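You operate a simulated robot arm through the tools that you are given. There is no shell and no other tool.

Carry out the task below with a simulated robot arm. There is one attempt and no reset: what you move stays moved.

JOB
Slide the drip tray in, oil the lounger hinge and work it.
Fine: two pumps of oil; then bend it and straighten it again. Where these are worked on the way, their far stop is far enough and under half their travel is too little: lounger hinge.

The check looks at the end state, three seconds after you hand in, the way a careful person would. Anything else that was tipped, shoved, dropped, spilled or broken makes it a failure.

ROBOT AND FRAMES
A 7-joint arm with a two-finger parallel gripper, fixed in place. Base frame: the origin is at the foot of the arm, x ahead of it, y to its left, z up; the work surface is at about z = 760. Readings come in mm, degrees, newtons and seconds.
Its first joint turns from -132.0 to 132.0 degrees. Payload 3.91 kg.
The TCP is the grasp point between the finger pads, 30 mm short of the fingertips. In the tool frame z runs along the fingers and y along their closing line. Largest opening 110 mm; finger width 20, thickness 10; the body of the gripper, 48 by 112 mm, starts 55 mm behind the TCP.
Orientation is that of the tool frame in the base frame, as a unit quaternion [x, y, z, w]. With the fingers straight down and closing along the base's y, the tool's x points along the base's -x, its y along +y and its z along -z.

CONTROLS
- The arm moves only by the tool arm_command. Its argument "plan" is text: rows parted by semicolons, each of 7 numbers parted by spaces: the shift along the base's x, y, z in mm, then the turn, a rotation vector about the base's x, y, z in degrees, then the finger opening in mm, from 0 to 110. In form: x y z wx wy wz gripper; .... A call has 1 to 20 rows; each row is the pose to reach, as a shift and turn from the pose commanded when the call began. Rows are played at 5 a second. More than 50 mm and 8.6 degrees between two rows, or a gripper value outside its range, and nothing of the call is played. A pose out of reach is approached as far as the arm can. The call stops where the force on the tool passes 40 N (or 10 N more than at its start, if that is more) or the arm is blocked; 0.2 s more then pass. The fingers move at their own pace (about 108 mm/s each) and stop on an object; they squeeze with about 43 N. The grip force told is the motor's: it shows also when the fingers shut on nothing. Time passes only in rows, and 0.2 s behind the last, so rows that repeat a pose let the fingers close. It gives the time, the measured TCP pose, the force on the tool (base axes), the opening and the grip force at its end, in the units of the frame above (readings bear some noise), with the torque about the TCP (base axes, N m) and any sound that the robot's microphone picked up.
- Cameras (640 x 400 px; columns grow to the right, rows downward): "scene" is fixed at [50.6, 650, 1518.8]; the picture's right is [-0.42, -0.91, 0.00], its down [-0.48, 0.22, -0.85] and it looks along [0.78, -0.35, -0.52] (base axes); focal length 362 px, centre (320, 200). "wrist" rides on the gripper at [72, 17, -103] in the tool frame; the picture's right is [-0.23, 0.97, 0.00], its down [-0.76, -0.18, -0.62] and it looks along [-0.61, -0.14, 0.78] (tool axes); focal length 222 px, centre (320, 200). There is no depth. A picture from a camera that has moved, and an enlarged one, comes with that camera's place and axes in the base frame and with its lens.
- snapshot(camera): a new picture of that camera. It takes no simulated time.
- close_up(camera, box): a new picture of the part [left, top, right, bottom] of that camera's present view, enlarged. It takes no simulated time.
- hand_in(): hands the job in; it is judged then, once.

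Places have to be worked out from the pictures, the camera data and where the tool is seen. Open the gripper and draw the arm clear of the work before you hand the job in, unless the task says otherwise.

The tools are called after "Call:" as name(argument=value, ...) on one line, values as JSON. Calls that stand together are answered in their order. arm_command: Moves the arm, as the interface text tells. Its arguments: {"type":"object","properties":{"plan":{"type":"string"}},"required":["plan"]} The other tools are called the same way: snapshot (camera) takes a picture; close_up (camera, box) takes an enlarged picture of a part of a camera's view; hand_in () hands the job in.

At the start:

```text
time: 0.0
ee_pos: [448.4, 319.9, 1201.1]
ee_rot: [-0.001, 1.0, -0.001, -0.001]
wrist_force: [0.3, 0.6, -0.1]
wrist_torque: [0.04, -0.04, 0.0]
finger_gap: 109.8
finger_force: 0.0
```

scene: 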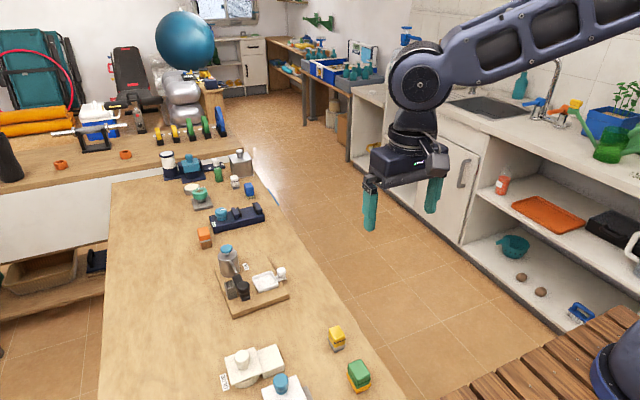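
wrist: 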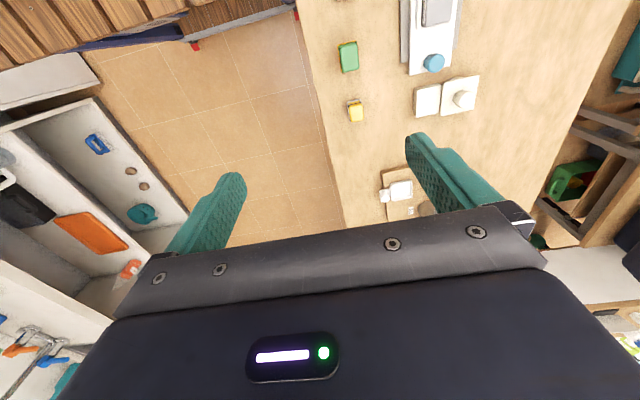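

I begin by looking closely at the workbench objects in the scene view to identify the drip tray, the oiler and the lounger hinge.

Call:
close_up(camera="scene", box=[140, 130, 300, 230])

Call:
close_up(camera="scene", box=[190, 220, 320, 320])

Call:
close_up(camera="scene", box=[200, 310, 400, 400])

Call:
close_up(camera="wrist", box=[330, 0, 530, 125])

```text
4.00 times, centred on (220, 180) of scene
camera zoom: at [50.6, 650.0, 1518.8], right [-0.42, -0.91, 0.0], down [-0.48, 0.22, -0.85], along [0.78, -0.35, -0.52], focal length 1449 px, centre (720, 280)
```

zoom: 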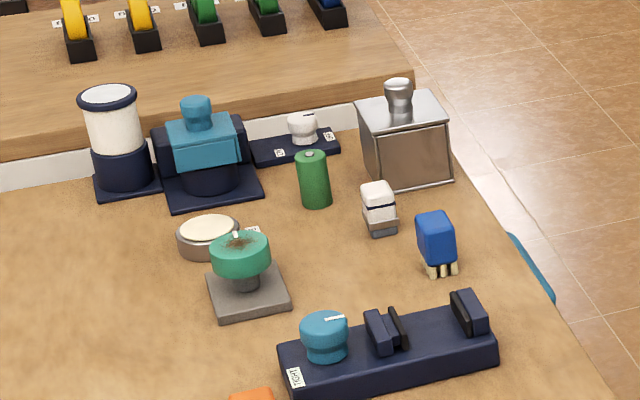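

```text
4.00 times, centred on (255, 270) of scene
camera zoom: at [50.6, 650.0, 1518.8], right [-0.42, -0.91, 0.0], down [-0.48, 0.22, -0.85], along [0.78, -0.35, -0.52], focal length 1449 px, centre (580, -80)
```

zoom: 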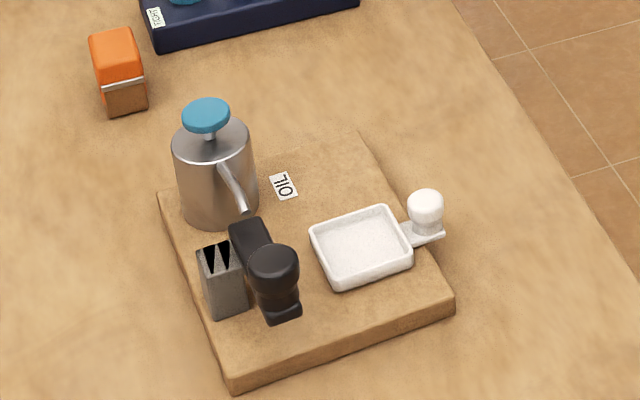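

```text
3.20 times, centred on (300, 355) of scene
camera zoom: at [50.6, 650.0, 1518.8], right [-0.42, -0.91, 0.0], down [-0.48, 0.22, -0.85], along [0.78, -0.35, -0.52], focal length 1159 px, centre (384, -296)
```

zoom: 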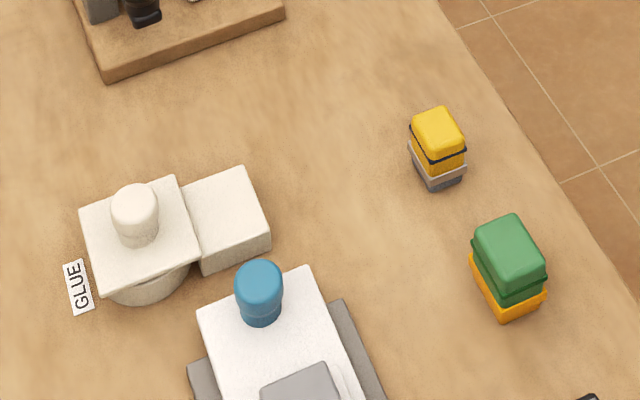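

```text
3.20 times, centred on (430, 62) of wrist
camera zoom: at [376.7, 336.7, 1305.5], right [0.23, 0.97, 0.0], down [0.76, -0.18, 0.62], along [0.61, -0.14, -0.78], focal length 711 px, centre (-32, 640)
```

zoom: 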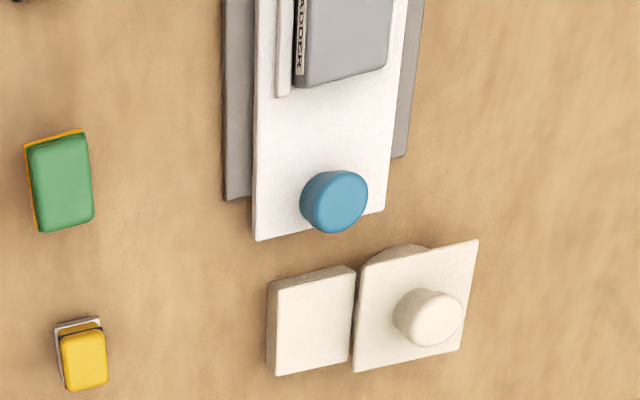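

The OIL station sits on a wooden board at about x 745–925, y 437–597: pump can at the far left, black hinge at the near left, and the white drip tray with its knob on the right. I move the arm to about 200 mm above and behind the board so the wrist camera gets a closer look.

Call:
arm_command(plan="25 23 -21 0 0 0 110; 50 46 -42 0 0 0 110; 75 69 -63 0 0 0 110; 100 92 -84 0 0 0 110; 125 115 -105 0 0 0 110; 150 138 -126 0 0 0 110; 175 161 -147 0 0 0 110; 200 184 -168 0 0 0 110; 225 207 -189 0 0 0 110; 247 229 -205 0 0 0 110; 247 229 -205 0 0 0 110")

Call:
snapshot(camera="wrist")

Call:
snapshot(camera="scene")

```text
time: 2.4
ee_pos: [697.2, 549.9, 997.7]
ee_rot: [0.0, 1.0, 0.0, 0.0]
wrist_force: [-0.9, 0.4, 0.0]
wrist_torque: [-0.04, 0.01, -0.02]
finger_gap: 110.1
finger_force: 0.1
```

```text
taken
camera wrist: at [624.4, 566.8, 1101.3], right [0.23, 0.97, 0.0], down [0.76, -0.18, 0.62], along [0.61, -0.14, -0.78], focal length 222 px, centre (320, 200)
```

wrist: 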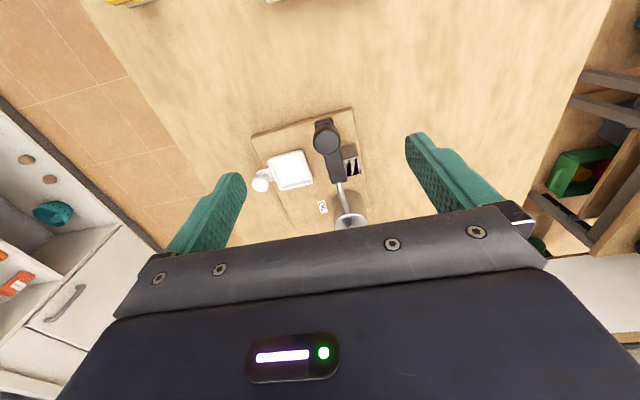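

```text
taken
```

scene: 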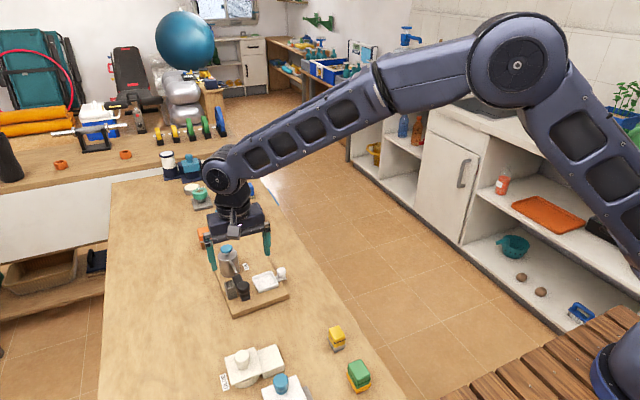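

Call:
close_up(camera="wrist", box=[230, 95, 390, 235])

Call:
close_up(camera="scene", box=[205, 235, 305, 320])

```text
2.86 times, centred on (310, 165) of wrist
camera zoom: at [624.4, 566.8, 1101.3], right [0.23, 0.97, 0.0], down [0.76, -0.18, 0.62], along [0.61, -0.14, -0.78], focal length 635 px, centre (349, 300)
```

zoom: 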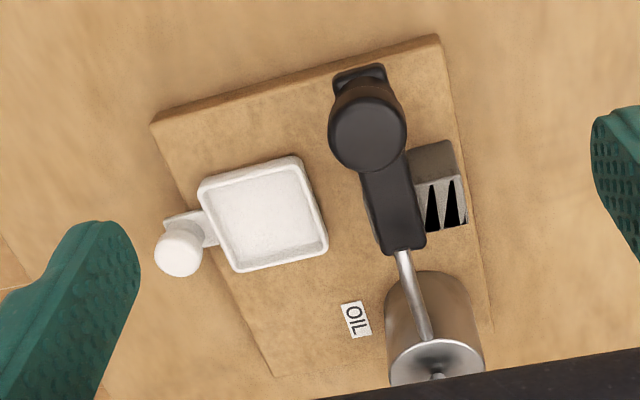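

```text
4.71 times, centred on (255, 278) of scene
camera zoom: at [50.6, 650.0, 1518.8], right [-0.42, -0.91, 0.0], down [-0.48, 0.22, -0.85], along [0.78, -0.35, -0.52], focal length 1705 px, centre (626, -165)
```

zoom: 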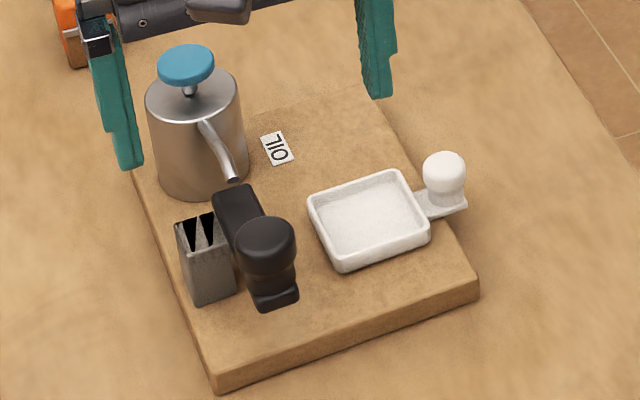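

Triangulating both views: black lever lies horizontal at z≈830 from x≈715 to 807 at y≈551, its knob top at (730, 550, 861). The tray knob is at (796, 429, 808), the pump can axis at about (887, 560) with its knob top at z≈870. I need a lower, tilted view to see which way the hinge swings, so I tilt the wrist outward and drop back a little in front of the board.

Call:
arm_command(plan="-9 10 -23 0 -7 0 110; -18 20 -46 0 -14 0 110; -27 30 -69 0 -21 0 110; -36 40 -92 0 -28 0 110; -45 51 -116 0 -35 0 110; -45 51 -116 0 -35 0 110")

Call:
snapshot(camera="wrist")

Call:
close_up(camera="wrist", box=[220, 60, 420, 210])

```text
time: 3.8
ee_pos: [649.8, 601.4, 880.1]
ee_rot: [0.0, 0.953, 0.0, 0.302]
wrist_force: [0.7, 0.4, -0.4]
wrist_torque: [0.02, 0.01, -0.02]
finger_gap: 109.9
finger_force: 0.0
```

```text
taken
camera wrist: at [530.6, 616.9, 923.0], right [0.19, 0.97, 0.13], down [0.27, -0.18, 0.95], along [0.95, -0.14, -0.29], focal length 222 px, centre (320, 200)
```

wrist: 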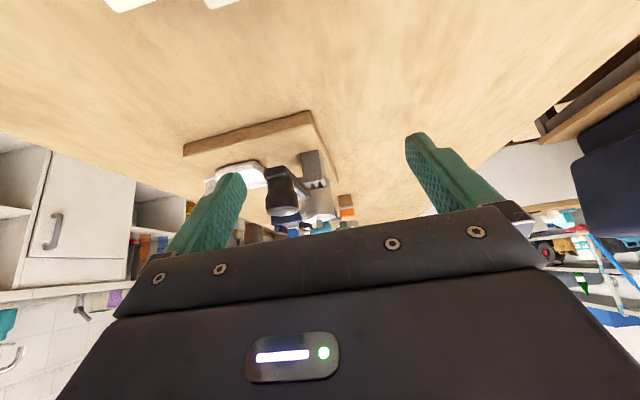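

```text
2.67 times, centred on (320, 135) of wrist
camera zoom: at [530.6, 616.9, 923.0], right [0.19, 0.97, 0.13], down [0.27, -0.18, 0.95], along [0.95, -0.14, -0.29], focal length 592 px, centre (320, 373)
```

zoom: 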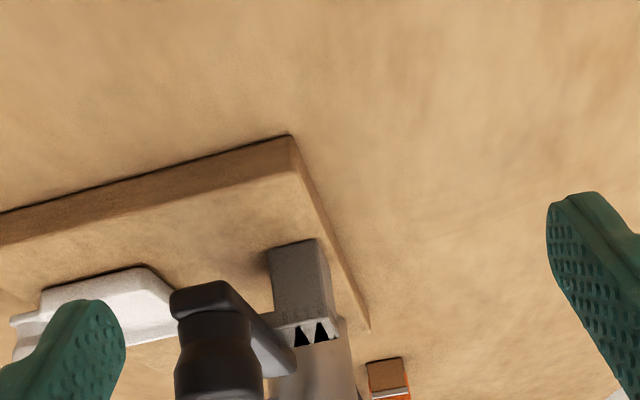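

The wrist view is upside-down, but it shows the lever on the -y side of a standing post, clear of the board. I zoom the scene camera on the hinge and the other parts for detail before choosing how to work them.

Call:
close_up(camera="scene", box=[220, 270, 272, 304])

Call:
close_up(camera="scene", box=[260, 255, 312, 300])

Call:
close_up(camera="scene", box=[205, 235, 265, 285])

Call:
close_up(camera="wrist", box=[255, 140, 335, 230])

```text
11.76 times, centred on (246, 287) of scene
camera zoom: at [50.6, 650.0, 1518.8], right [-0.42, -0.91, 0.0], down [-0.48, 0.22, -0.85], along [0.78, -0.35, -0.52], focal length 4261 px, centre (1191, -824)
```

zoom: 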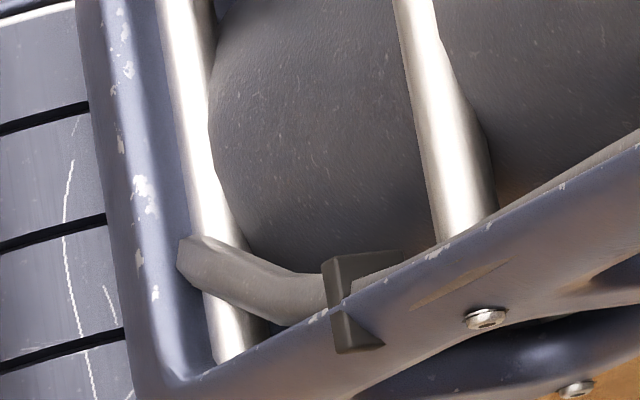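

```text
8.89 times, centred on (286, 278) of scene
camera zoom: at [50.6, 650.0, 1518.8], right [-0.42, -0.91, 0.0], down [-0.48, 0.22, -0.85], along [0.78, -0.35, -0.52], focal length 3220 px, centre (622, -489)
```

zoom: 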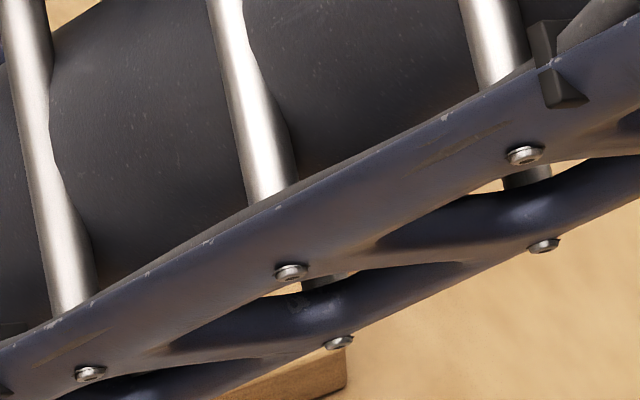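

```text
8.00 times, centred on (235, 260) of scene
camera zoom: at [50.6, 650.0, 1518.8], right [-0.42, -0.91, 0.0], down [-0.48, 0.22, -0.85], along [0.78, -0.35, -0.52], focal length 2898 px, centre (1000, -280)
```

zoom: 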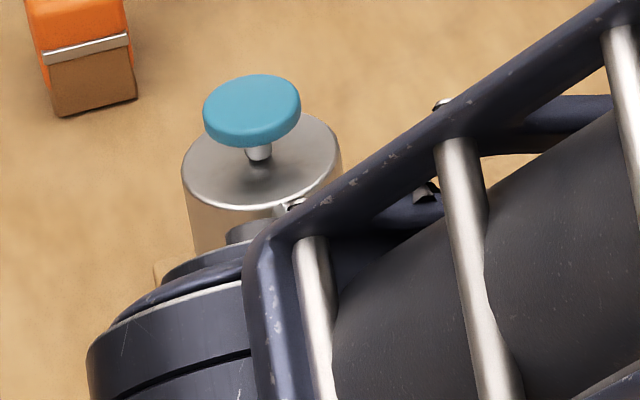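

```text
4.44 times, centred on (295, 185) of wrist
camera zoom: at [530.6, 616.9, 923.0], right [0.19, 0.97, 0.13], down [0.27, -0.18, 0.95], along [0.95, -0.14, -0.29], focal length 987 px, centre (431, 267)
```

zoom: 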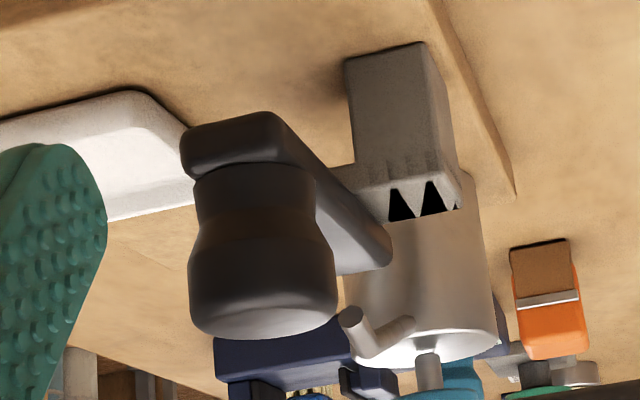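

The lever is beside the post with what looks like a y-direction pin. To confirm the pivot and the tray's guide, I raise the tool, yaw it about 84° and view the board from the right (-y) side.

Call:
arm_command(plan="5 -5 40 0 0 7 110; 15 -15 80 0 0 14 110; 25 -25 90 0 0 21 110; 35 -40 90 0 0 28 110; 50 -55 90 0 0 35 110; 65 -70 90 0 0 42 110; 80 -85 90 0 0 49 110; 95 -100 90 0 0 56 110; 110 -120 90 0 0 63 110; 129 -140 90 0 0 70 110; 129 -140 60 0 0 77 110; 129 -140 25 0 0 84 110; 129 -140 0 0 0 84 110; 129 -140 0 0 0 84 110")

Call:
snapshot(camera="wrist")

Call:
close_up(camera="wrist", box=[230, 80, 430, 220])

```text
time: 6.8
ee_pos: [779.0, 460.3, 879.1]
ee_rot: [-0.638, 0.709, 0.202, 0.224]
wrist_force: [-0.6, -0.8, -1.3]
wrist_torque: [0.0, 0.01, -0.03]
finger_gap: 110.0
finger_force: 0.1
```

```text
taken
camera wrist: at [750.4, 343.7, 922.8], right [-0.95, 0.29, 0.13], down [0.2, 0.25, 0.95], along [0.24, 0.93, -0.29], focal length 222 px, centre (320, 200)
```

wrist: 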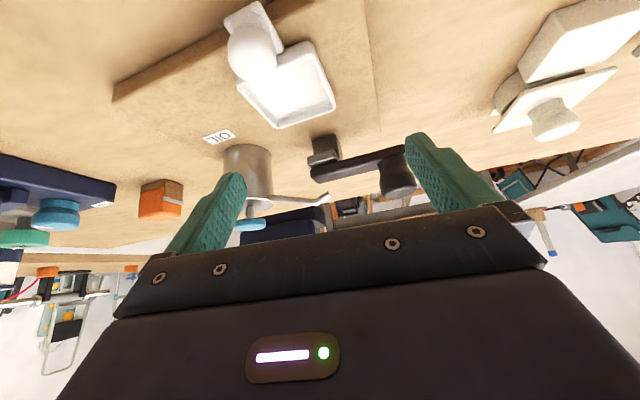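

```text
2.86 times, centred on (330, 150) of wrist
camera zoom: at [750.4, 343.7, 922.8], right [-0.95, 0.29, 0.13], down [0.2, 0.25, 0.95], along [0.24, 0.93, -0.29], focal length 635 px, centre (291, 343)
```

zoom: 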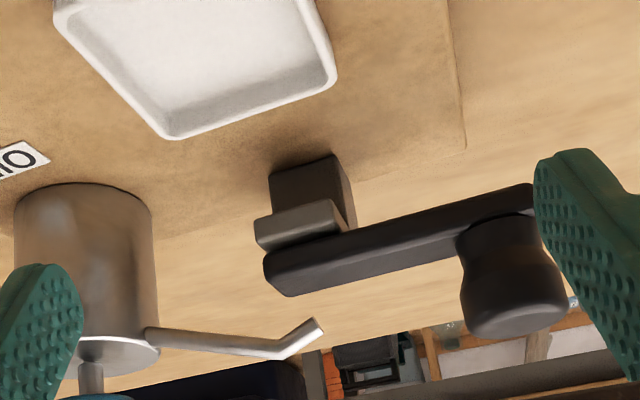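

Now it is clear: the lever rests on a ledge at the top of the post, and the spout tip hangs just above its rear end at about (795, 555, 852). So it most likely swings horizontally about a vertical pin near (795, 552). I zoom on the tray and its knob from here before handling it.

Call:
close_up(camera="wrist", box=[200, 0, 360, 140])

Call:
close_up(camera="wrist", box=[290, 120, 440, 220])

Call:
snapshot(camera="scene")

```text
2.86 times, centred on (280, 70) of wrist
camera zoom: at [750.4, 343.7, 922.8], right [-0.95, 0.29, 0.13], down [0.2, 0.25, 0.95], along [0.24, 0.93, -0.29], focal length 635 px, centre (434, 571)
```

zoom: 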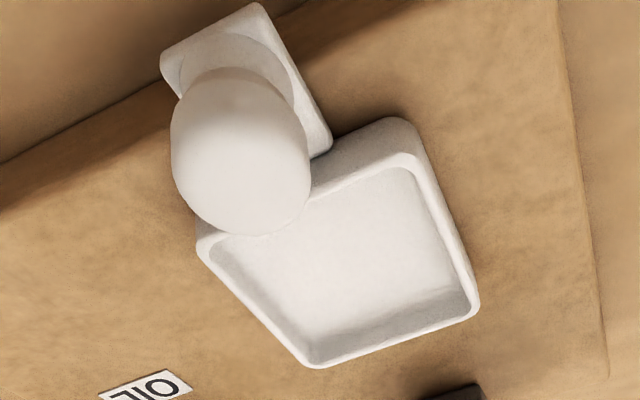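

```text
4.00 times, centred on (365, 170) of wrist
camera zoom: at [750.4, 343.7, 922.8], right [-0.95, 0.29, 0.13], down [0.2, 0.25, 0.95], along [0.24, 0.93, -0.29], focal length 888 px, centre (140, 320)
```

zoom: 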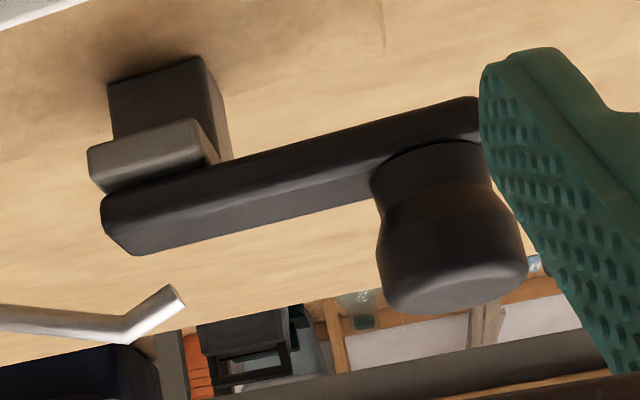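

```text
taken
```

scene: 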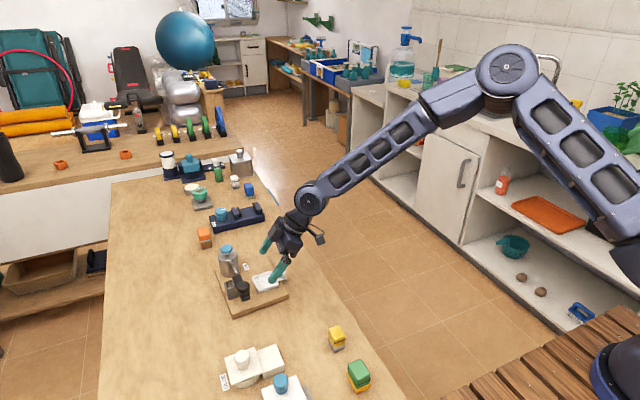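

The tray's knob centre is about (799, 430), top z≈808, on a tongue at z≈787, and the tray slides in along +y toward the post. I bring the tool back to vertical above the knob at a safe height and check alignment.

Call:
arm_command(plan="4 -6 0 -6.96 0.73 0 110; 8 -12 0 -13.92 1.46 0 110; 12 -18 0 -20.88 2.19 0 110; 16 -24 0 -27.84 2.93 0 80; 20 -30 0 -34.8 3.66 0 60; 20 -30 0 -34.8 3.66 0 60; 20 -30 0 -34.8 3.66 0 60")

Call:
snapshot(camera="wrist")

Call:
close_up(camera="scene", box=[210, 230, 310, 320])

```text
time: 8.4
ee_pos: [798.7, 431.1, 879.1]
ee_rot: [-0.669, 0.744, 0.0, 0.001]
wrist_force: [-1.0, 0.2, -0.1]
wrist_torque: [0.02, -0.01, 0.0]
finger_gap: 59.8
finger_force: 0.0
```

```text
taken
camera wrist: at [775.1, 360.2, 983.6], right [-0.94, 0.33, 0.0], down [0.26, 0.74, 0.62], along [0.2, 0.59, -0.78], focal length 222 px, centre (320, 200)
```

wrist: 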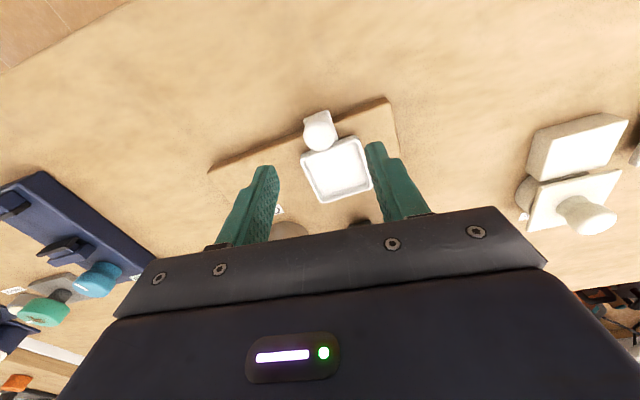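

```text
4.44 times, centred on (260, 275) of scene
camera zoom: at [50.6, 650.0, 1518.8], right [-0.42, -0.91, 0.0], down [-0.48, 0.22, -0.85], along [0.78, -0.35, -0.52], focal length 1610 px, centre (587, -133)
```

zoom: 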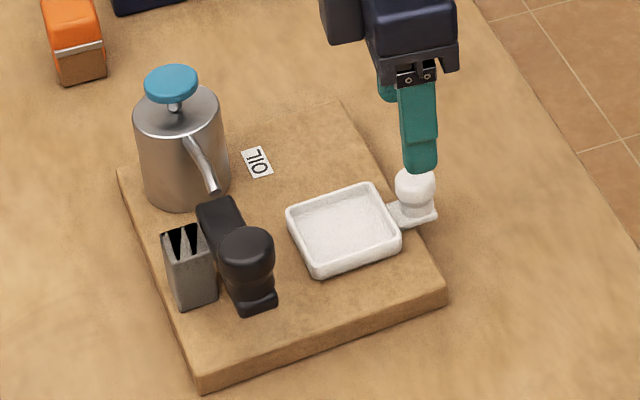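

The knob is at about (798, 429) and the tray is square with the board (x 768–825, y 448–510), so it slides straight along +y. I square the yaw to 90°, descend so the fingertips are at z≈793 beside the knob, and close on it.

Call:
arm_command(plan="-1.2 -1.1 0 0 0 6 60; -1.2 -1.1 -20 0 0 6 60; -1.2 -1.1 -40 0 0 6 60; -1.2 -1.1 -57 0 0 6 60; -1.2 -1.1 -57 0 0 6 60; -1.2 -1.1 -57 0 0 6 10; -1.2 -1.1 -57 0 0 6 10; -1.2 -1.1 -57 0 0 6 10")

Call:
close_up(camera="scene", box=[210, 230, 310, 320])

Call:
snapshot(camera="wrist")

```text
time: 10.2
ee_pos: [799.8, 428.6, 823.1]
ee_rot: [-0.707, 0.707, 0.001, 0.0]
wrist_force: [-2.3, -0.3, 0.1]
wrist_torque: [0.01, 0.04, -0.01]
finger_gap: 25.5
finger_force: 43.2
```

```text
4.44 times, centred on (260, 275) of scene
camera zoom: at [50.6, 650.0, 1518.8], right [-0.42, -0.91, 0.0], down [-0.48, 0.22, -0.85], along [0.78, -0.35, -0.52], focal length 1610 px, centre (587, -133)
```

zoom: 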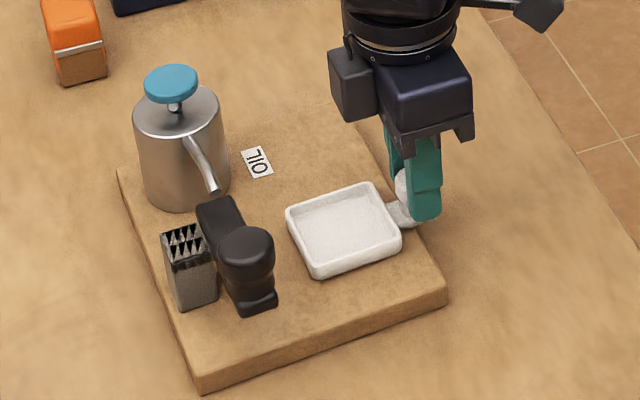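

```text
taken
camera wrist: at [782.6, 355.7, 927.6], right [-0.97, 0.23, 0.0], down [0.18, 0.76, 0.62], along [0.14, 0.61, -0.78], focal length 222 px, centre (320, 200)
```

wrist: 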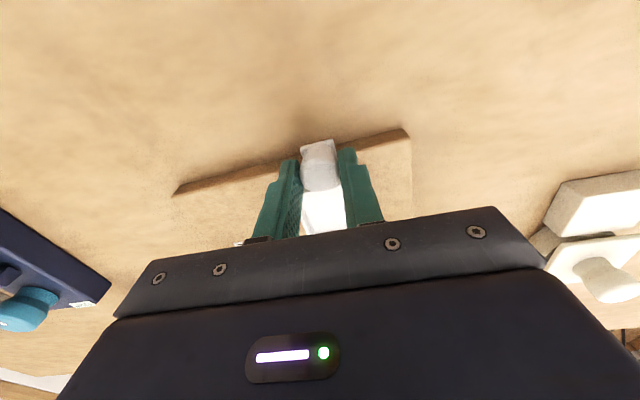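

The knob is held (gap 25.5 mm). I slide the tray toward +y in small steps; the call stops by itself if it reaches its stop.

Call:
arm_command(plan="0 4 0 0 0 0 10; 0 8 0 0 0 0 10; 0 12 0 0 0 0 10; 0 16 0 0 0 0 10; 0 20 0 0 0 0 10; 0 24 0 0 0 0 10; 0 28 0 0 0 0 10; 0 32 0 0 0 0 10; 0 36 0 0 0 0 10; 0 40 0 0 0 0 10")

Call:
close_up(camera="scene", box=[210, 230, 310, 320])

```text
time: 12.4
ee_pos: [798.9, 470.5, 825.3]
ee_rot: [0.707, -0.707, 0.0, 0.0]
wrist_force: [-9.6, -0.6, 3.9]
wrist_torque: [-0.28, 0.18, -0.01]
finger_gap: 25.2
finger_force: 43.2
```

```text
4.44 times, centred on (260, 275) of scene
camera zoom: at [50.6, 650.0, 1518.8], right [-0.42, -0.91, 0.0], down [-0.48, 0.22, -0.85], along [0.78, -0.35, -0.52], focal length 1610 px, centre (587, -133)
```

zoom: 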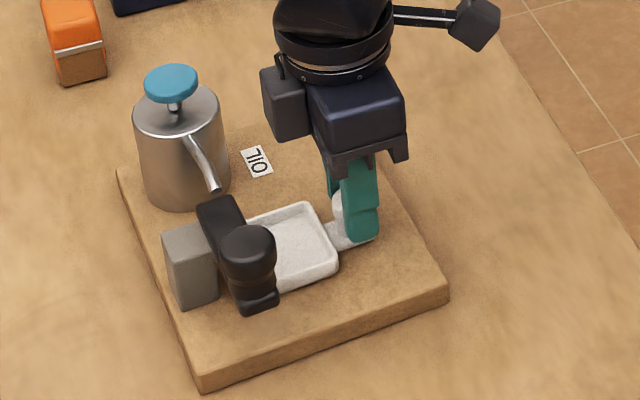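

The tray slides smoothly with little resistance (a small sideways load in -x). I continue toward its stop with a slight -x correction.

Call:
arm_command(plan="-1 3 0 0 0 0 10; -1.5 6 0 0 0 0 10; -1.5 9 0 0 0 0 10; -1.5 12 0 0 0 0 10; -2 15 0 0 0 0 10; -2 18 0 0 0 0 10; -2 21 0 0 0 0 10; -2 24 0 0 0 0 10; -2 27 0 0 0 0 10; -2 30 0 0 0 0 10")

Call:
close_up(camera="scene", box=[210, 230, 310, 320])

```text
time: 14.6
ee_pos: [796.7, 498.1, 824.1]
ee_rot: [-0.707, 0.707, 0.0, 0.0]
wrist_force: [-2.2, -9.4, 6.6]
wrist_torque: [-0.18, 0.04, -0.04]
finger_gap: 25.5
finger_force: 43.1
```

```text
4.44 times, centred on (260, 275) of scene
camera zoom: at [50.6, 650.0, 1518.8], right [-0.42, -0.91, 0.0], down [-0.48, 0.22, -0.85], along [0.78, -0.35, -0.52], focal length 1610 px, centre (587, -133)
```

zoom: 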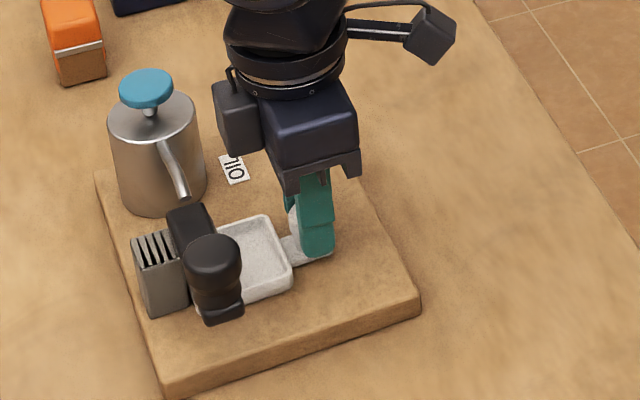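

The tray has reached its stop against the post (about 52 mm of travel), but the last part of the move dragged the whole board roughly 17 mm toward +y. I must not push further; I release the knob, rise straight up, and then measure the board so I can put it back.

Call:
arm_command(plan="-2 -1 0 0 0 0 10; -2 -1 0 0 0 0 35; -2 -1 0 0 0 0 50; -2 -1 20 0 0 0 50; -2 -1 45 0 0 0 50; -2 -1 80 0 0 0 50; -2 -1 120 0 0 0 50; -2 -40 150 0 0 0 50; -2 -40 150 0 0 0 50")

Call:
close_up(camera="scene", box=[190, 225, 310, 325])

Call:
snapshot(camera="wrist")

```text
time: 16.6
ee_pos: [793.5, 458.3, 976.2]
ee_rot: [-0.707, 0.707, 0.001, 0.001]
wrist_force: [0.2, 0.3, 0.4]
wrist_torque: [-0.02, -0.01, 0.01]
finger_gap: 49.9
finger_force: 0.1
```

```text
4.00 times, centred on (250, 275) of scene
camera zoom: at [50.6, 650.0, 1518.8], right [-0.42, -0.91, 0.0], down [-0.48, 0.22, -0.85], along [0.78, -0.35, -0.52], focal length 1449 px, centre (600, -100)
```

zoom: 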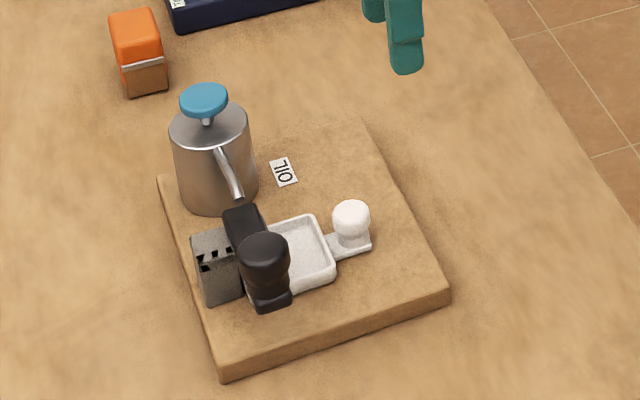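

```text
taken
camera wrist: at [777.1, 385.5, 1079.0], right [-0.97, 0.23, 0.0], down [0.18, 0.76, 0.62], along [0.14, 0.61, -0.78], focal length 222 px, centre (320, 200)
```

wrist: 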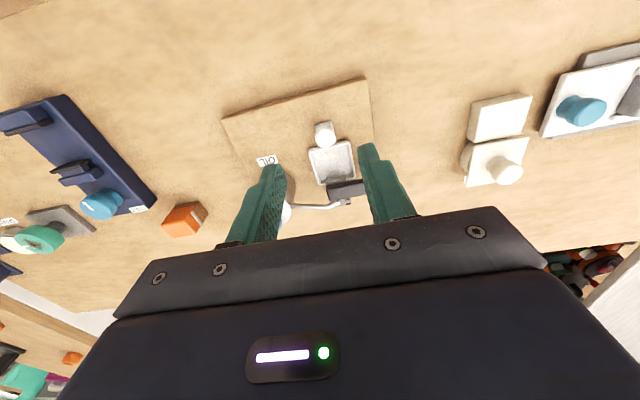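

The tray is fully in, beneath the hinge. I take close-ups from both cameras to measure the board's new position and angle accurately.

Call:
close_up(camera="wrist", box=[210, 65, 390, 180])

Call:
close_up(camera="scene", box=[200, 240, 290, 325])

```text
3.48 times, centred on (300, 122) of wrist
camera zoom: at [777.1, 385.5, 1079.0], right [-0.97, 0.23, 0.0], down [0.18, 0.76, 0.62], along [0.14, 0.61, -0.78], focal length 773 px, centre (390, 470)
```

zoom: 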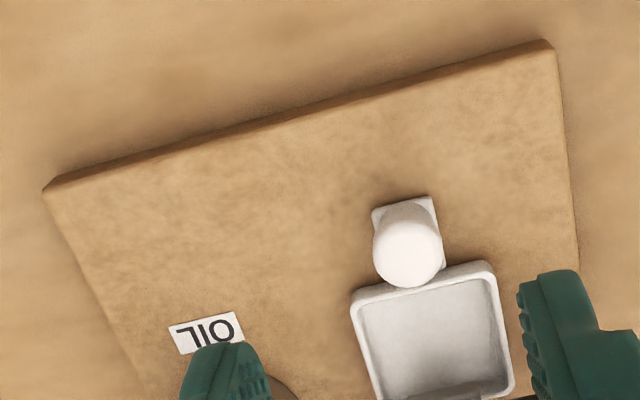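

```text
4.71 times, centred on (245, 282) of scene
camera zoom: at [50.6, 650.0, 1518.8], right [-0.42, -0.91, 0.0], down [-0.48, 0.22, -0.85], along [0.78, -0.35, -0.52], focal length 1705 px, centre (673, -188)
```

zoom: 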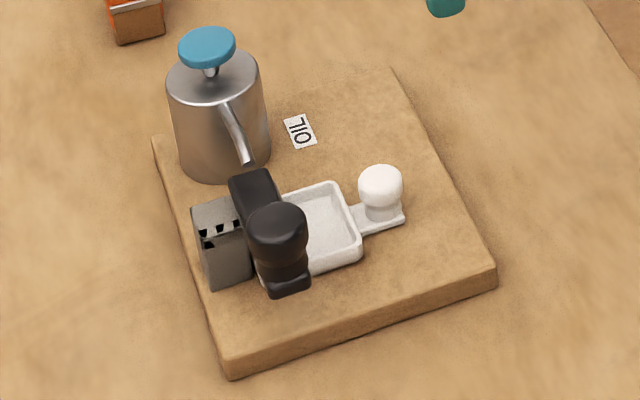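

The board now lies about 4 mm in -x and 19 mm in +y from where it was, with nearly the same angle; I will put it back once the other work is done. Next is the pump, so I turn the tool to face radially outward and close the fingers, staying high.

Call:
arm_command(plan="-3 9 10 0 0 -8.14 50; -7 18 20 0 0 -16.28 30; -11 27 30 0 0 -24.42 10; -14 36 30 0 0 -32.56 0; -18 45 30 0 0 -40.7 0; -21 53 30 0 0 -48.84 0; -24 61 30 0 0 -57 0; -24 61 30 0 0 -57 0")

Call:
arm_command(plan="0 0 0 2.72 -4.19 0 0; 0 0 0 5.44 -8.39 0 0; 0 0 0 8.16 -12.58 0 0; 0 0 0 10.88 -16.78 0 0; 0 0 0 13.6 -20.97 0 0; 0 0 0 13.6 -20.97 0 0")

Call:
snapshot(camera="wrist")

```text
time: 18.4
ee_pos: [769.8, 518.8, 1003.1]
ee_rot: [-0.283, 0.959, 0.0, 0.0]
wrist_force: [-0.7, -0.3, 0.1]
wrist_torque: [0.01, 0.0, -0.01]
finger_gap: 0.1
finger_force: 37.6
```

```text
time: 19.8
ee_pos: [771.2, 519.7, 1003.2]
ee_rot: [-0.278, 0.936, 0.062, 0.208]
wrist_force: [-0.1, -1.3, 0.3]
wrist_torque: [0.01, -0.01, 0.01]
finger_gap: 0.2
finger_force: 37.7
```

```text
taken
camera wrist: at [669.6, 473.8, 1066.6], right [-0.36, 0.93, 0.1], down [0.45, 0.08, 0.89], along [0.82, 0.36, -0.45], focal length 222 px, centre (320, 200)
```

wrist: 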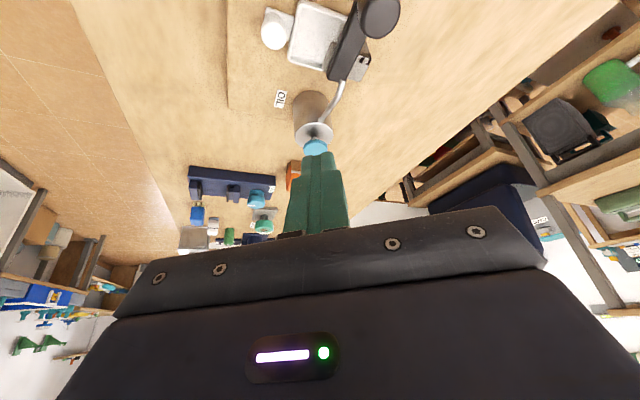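

The pump knob shows just beyond the fingertips. I zoom in to triangulate its exact position.

Call:
close_up(camera="wrist", box=[240, 70, 400, 180])

Call:
close_up(camera="scene", box=[200, 235, 260, 285])

```text
3.64 times, centred on (320, 125) of wrist
camera zoom: at [669.6, 473.8, 1066.6], right [-0.36, 0.93, 0.1], down [0.45, 0.08, 0.89], along [0.82, 0.36, -0.45], focal length 808 px, centre (320, 473)
```

zoom: 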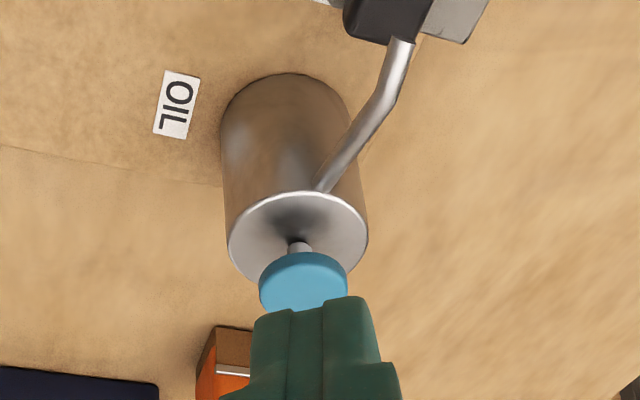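

```text
8.00 times, centred on (230, 260) of scene
camera zoom: at [50.6, 650.0, 1518.8], right [-0.42, -0.91, 0.0], down [-0.48, 0.22, -0.85], along [0.78, -0.35, -0.52], focal length 2898 px, centre (1040, -280)
```

zoom: 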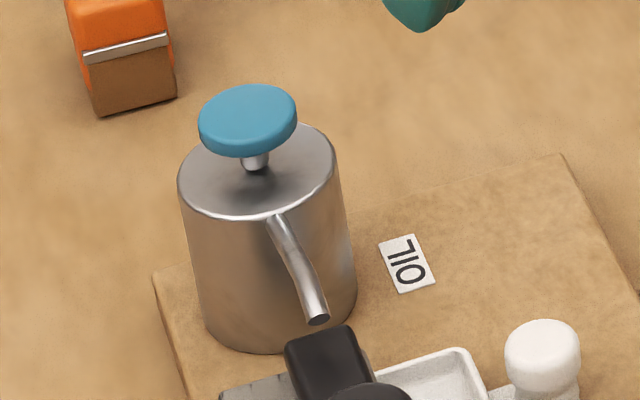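

The pump knob's centre works out at about (889, 573.5), top near z=869. I move the closed, 25°-tilted fingers to about 30 mm above it and check.

Call:
arm_command(plan="28.7 12.7 -18.3 0 0 0 0; 57.4 25.4 -36.6 0 0 0 0; 86.1 38 -54.9 0 0 0 0; 114.8 50.7 -73 0 0 0 0; 114.8 50.7 -73 0 0 0 0")

Call:
close_up(camera="wrist", box=[240, 70, 400, 180])

Call:
close_up(camera="scene", box=[195, 220, 265, 280])

```text
time: 21.0
ee_pos: [885.3, 571.8, 930.0]
ee_rot: [-0.278, 0.936, 0.061, 0.207]
wrist_force: [0.7, 0.6, 0.5]
wrist_torque: [0.01, 0.02, -0.01]
finger_gap: 0.0
finger_force: 37.0
```

```text
3.64 times, centred on (320, 125) of wrist
camera zoom: at [784.3, 525.3, 993.3], right [-0.36, 0.93, 0.1], down [0.45, 0.08, 0.89], along [0.82, 0.36, -0.45], focal length 808 px, centre (320, 473)
```

zoom: 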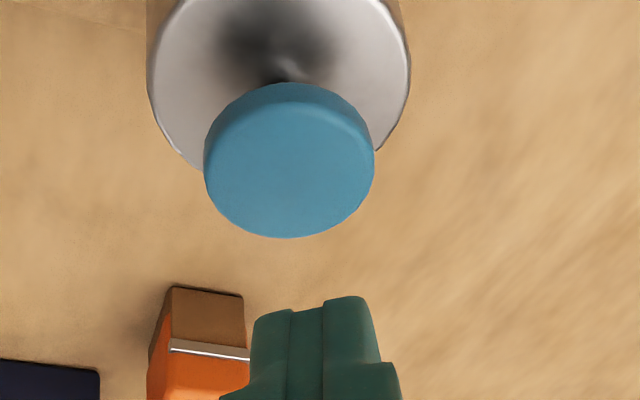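

```text
6.67 times, centred on (230, 250) of scene
camera zoom: at [50.6, 650.0, 1518.8], right [-0.42, -0.91, 0.0], down [-0.48, 0.22, -0.85], along [0.78, -0.35, -0.52], focal length 2415 px, centre (920, -133)
```

zoom: 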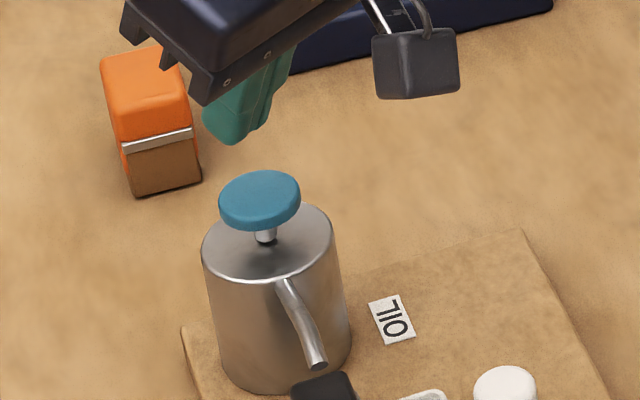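

The knob's top centre is at (886.5, 571.5, 871) and the lower edge of the fingertips is right above it, about 28 mm up. I press straight down in small steps until the pump bottoms out.

Call:
arm_command(plan="-1.5 -1 -10 0 0 0 0; -1.5 -1 -20 0 0 0 0; -1.5 -1 -25 0 0 0 0; -1.5 -1 -28 0 0 0 0; -1.5 -1 -31 0 0 0 0; -1.5 -1 -34 0 0 0 0; -1.5 -1 -37 0 0 0 0; -1.5 -1 -40 0 0 0 0; -1.5 -1 -42 0 0 0 0; -1.5 -1 -44 0 0 0 0")

Call:
close_up(camera="scene", box=[195, 220, 295, 320])

Call:
close_up(camera="wrist", box=[240, 70, 400, 180])

```text
time: 23.2
ee_pos: [884.2, 571.5, 888.7]
ee_rot: [-0.277, 0.935, 0.062, 0.21]
wrist_force: [2.5, 7.0, 20.3]
wrist_torque: [0.28, -0.16, -0.03]
finger_gap: 0.0
finger_force: 37.6
```

```text
4.00 times, centred on (245, 270) of scene
camera zoom: at [50.6, 650.0, 1518.8], right [-0.42, -0.91, 0.0], down [-0.48, 0.22, -0.85], along [0.78, -0.35, -0.52], focal length 1449 px, centre (620, -80)
```

zoom: 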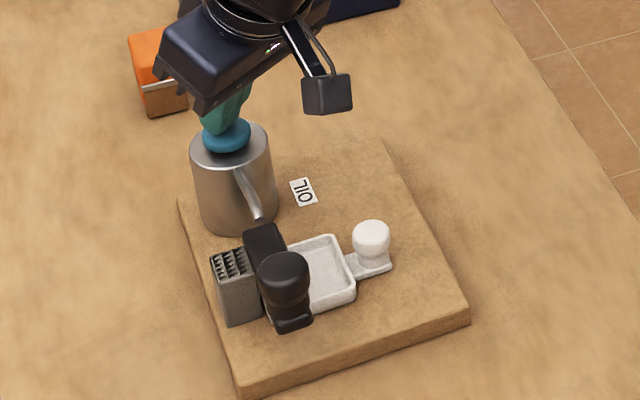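

```text
3.64 times, centred on (320, 125) of wrist
camera zoom: at [782.8, 524.6, 951.3], right [-0.36, 0.93, 0.1], down [0.45, 0.08, 0.89], along [0.82, 0.36, -0.45], focal length 808 px, centre (320, 473)
```

zoom: 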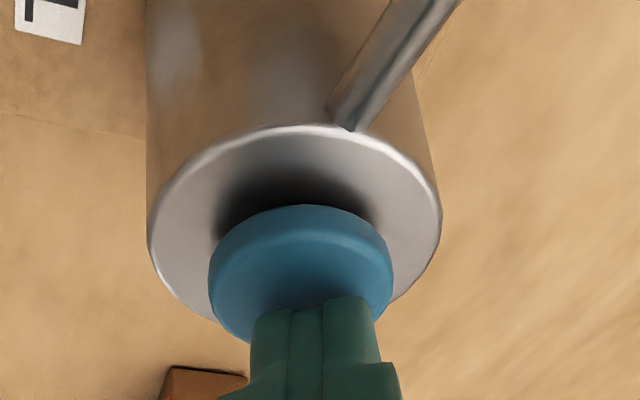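

The knob has gone down about 13 mm with 20 N and the arm starts to lag. I press a little further to make sure it reaches its stop.

Call:
arm_command(plan="0 0 -1.5 0 0 0 0; 0 0 -3 0 0 0 0; 0 0 -4.5 0 0 0 0; 0 0 -6 0 0 0 0")

Call:
close_up(camera="scene", box=[200, 235, 260, 285])

```text
time: 23.8
ee_pos: [884.5, 571.7, 888.6]
ee_rot: [-0.277, 0.935, 0.064, 0.211]
wrist_force: [0.8, 1.2, 13.6]
wrist_torque: [0.06, -0.06, 0.07]
finger_gap: 0.1
finger_force: 37.3
stopped in row 2: the force on the tool passed its limit at 42 N (the readings are from after the stop); the commanded pose is now the measured one
```

```text
8.00 times, centred on (230, 260) of scene
camera zoom: at [50.6, 650.0, 1518.8], right [-0.42, -0.91, 0.0], down [-0.48, 0.22, -0.85], along [0.78, -0.35, -0.52], focal length 2898 px, centre (1040, -280)
```

zoom: 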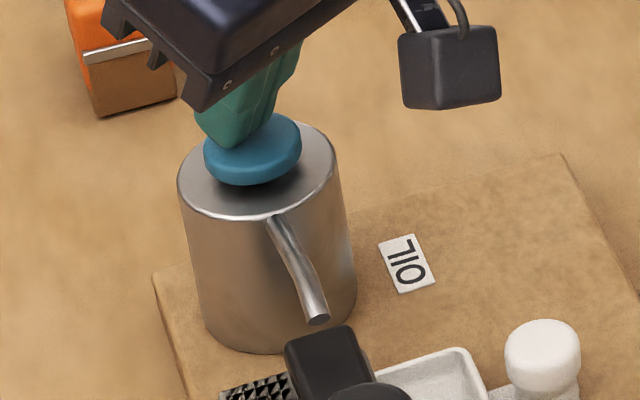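

The pump hit its hard stop (42 N), and the board did not move. I lift well clear so the knob springs back fully, then look.

Call:
arm_command(plan="0 0 5 0 0 0 0; 0 0 10 0 0 0 0; 0 0 15 0 0 0 0; 0 0 22 0 0 0 0; 0 0 30 0 0 0 0; 0 0 30 0 0 0 0; 0 0 30 0 0 0 0")

Call:
close_up(camera="scene", box=[200, 235, 260, 285])

Call:
close_up(camera="wrist", box=[240, 70, 400, 180])

```text
time: 25.4
ee_pos: [883.6, 571.2, 915.8]
ee_rot: [-0.278, 0.936, 0.063, 0.209]
wrist_force: [0.4, 0.2, 0.2]
wrist_torque: [0.02, 0.03, 0.0]
finger_gap: 0.1
finger_force: 37.5
```

```text
8.00 times, centred on (230, 260) of scene
camera zoom: at [50.6, 650.0, 1518.8], right [-0.42, -0.91, 0.0], down [-0.48, 0.22, -0.85], along [0.78, -0.35, -0.52], focal length 2898 px, centre (1040, -280)
```

zoom: 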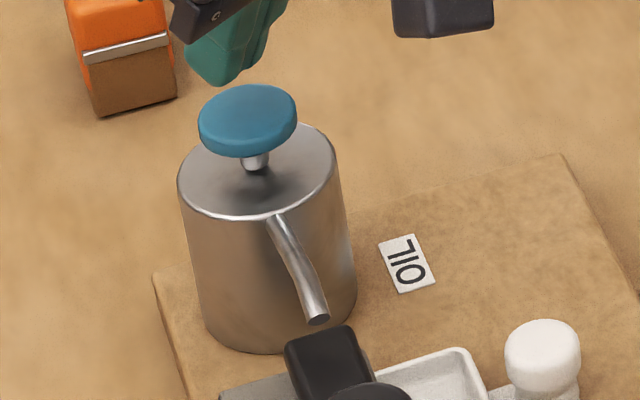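

```text
3.64 times, centred on (320, 125) of wrist
camera zoom: at [783.4, 525.1, 979.2], right [-0.36, 0.93, 0.1], down [0.45, 0.08, 0.89], along [0.82, 0.36, -0.45], focal length 808 px, centre (320, 473)
```

zoom: 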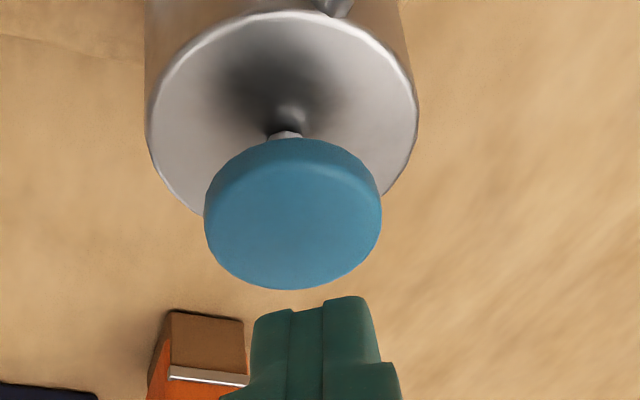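

The knob returned to its full height: one pump done. I press the second time in the same way down to the stop.

Call:
arm_command(plan="0 0 -8 0 0 0 0; 0 0 -14 0 0 0 0; 0 0 -18 0 0 0 0; 0 0 -21 0 0 0 0; 0 0 -24 0 0 0 0; 0 0 -27 0 0 0 0; 0 0 -30 0 0 0 0; 0 0 -32 0 0 0 0; 0 0 -33.5 0 0 0 0; 0 0 -35 0 0 0 0; 0 0 -36.5 0 0 0 0; 0 0 -38 0 0 0 0")

Call:
close_up(camera="scene", box=[200, 235, 260, 285])

```text
time: 27.5
ee_pos: [884.3, 572.6, 889.3]
ee_rot: [-0.277, 0.935, 0.064, 0.213]
wrist_force: [1.2, 1.9, 12.8]
wrist_torque: [0.03, -0.07, -0.01]
finger_gap: 0.1
finger_force: 37.7
stopped in row 10: the force on the tool passed its limit at 42 N (the readings are from after the stop); the commanded pose is now the measured one
```

```text
8.00 times, centred on (230, 260) of scene
camera zoom: at [50.6, 650.0, 1518.8], right [-0.42, -0.91, 0.0], down [-0.48, 0.22, -0.85], along [0.78, -0.35, -0.52], focal length 2898 px, centre (1040, -280)
```

zoom: 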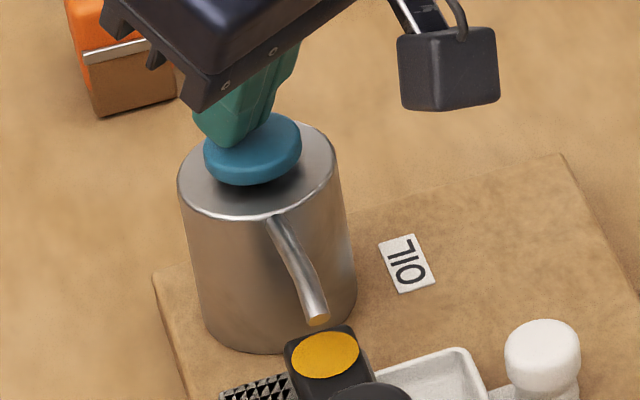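

Oil now shows on the hinge's pivot end after the second full stroke. I lift off straight up and clear of the pump so it is not touched again.

Call:
arm_command(plan="0 0 5 0 0 0 0; 0 0 10 0 0 0 0; 0 0 15 0 0 0 0; 0 0 25 0 0 0 0; 0 0 45 0 0 0 0; -15 -10 80 0 0 0 0; -40 -25 110 0 0 0 0; -70 -35 125 0 0 0 0; -70 -35 125 0 0 0 0")

Call:
close_up(camera="scene", box=[195, 230, 295, 325])

Call:
snapshot(camera="wrist")

```text
time: 29.5
ee_pos: [815.1, 539.5, 1010.5]
ee_rot: [-0.277, 0.935, 0.064, 0.211]
wrist_force: [-0.4, 0.6, 0.7]
wrist_torque: [0.04, -0.01, -0.04]
finger_gap: 0.0
finger_force: 38.1
```

```text
4.21 times, centred on (245, 278) of scene
camera zoom: at [50.6, 650.0, 1518.8], right [-0.42, -0.91, 0.0], down [-0.48, 0.22, -0.85], along [0.78, -0.35, -0.52], focal length 1525 px, centre (636, -126)
```

zoom: 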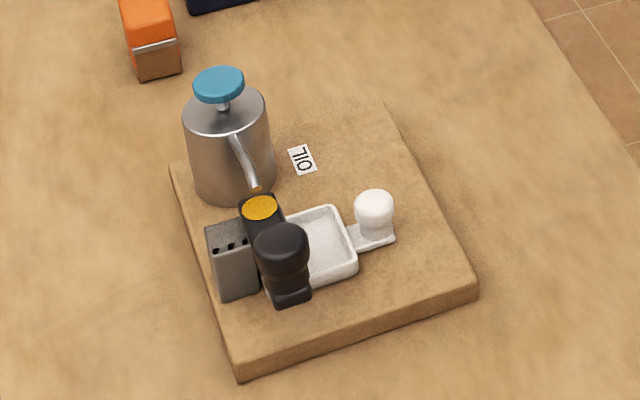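

```text
taken
camera wrist: at [713.6, 493.4, 1072.9], right [-0.36, 0.93, 0.1], down [0.45, 0.08, 0.89], along [0.82, 0.36, -0.45], focal length 222 px, centre (320, 200)
```

wrist: 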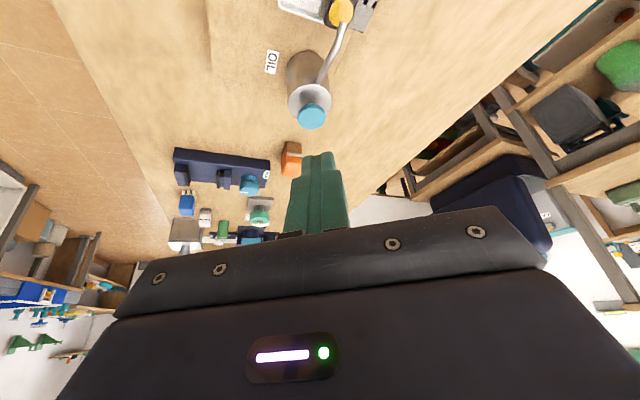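

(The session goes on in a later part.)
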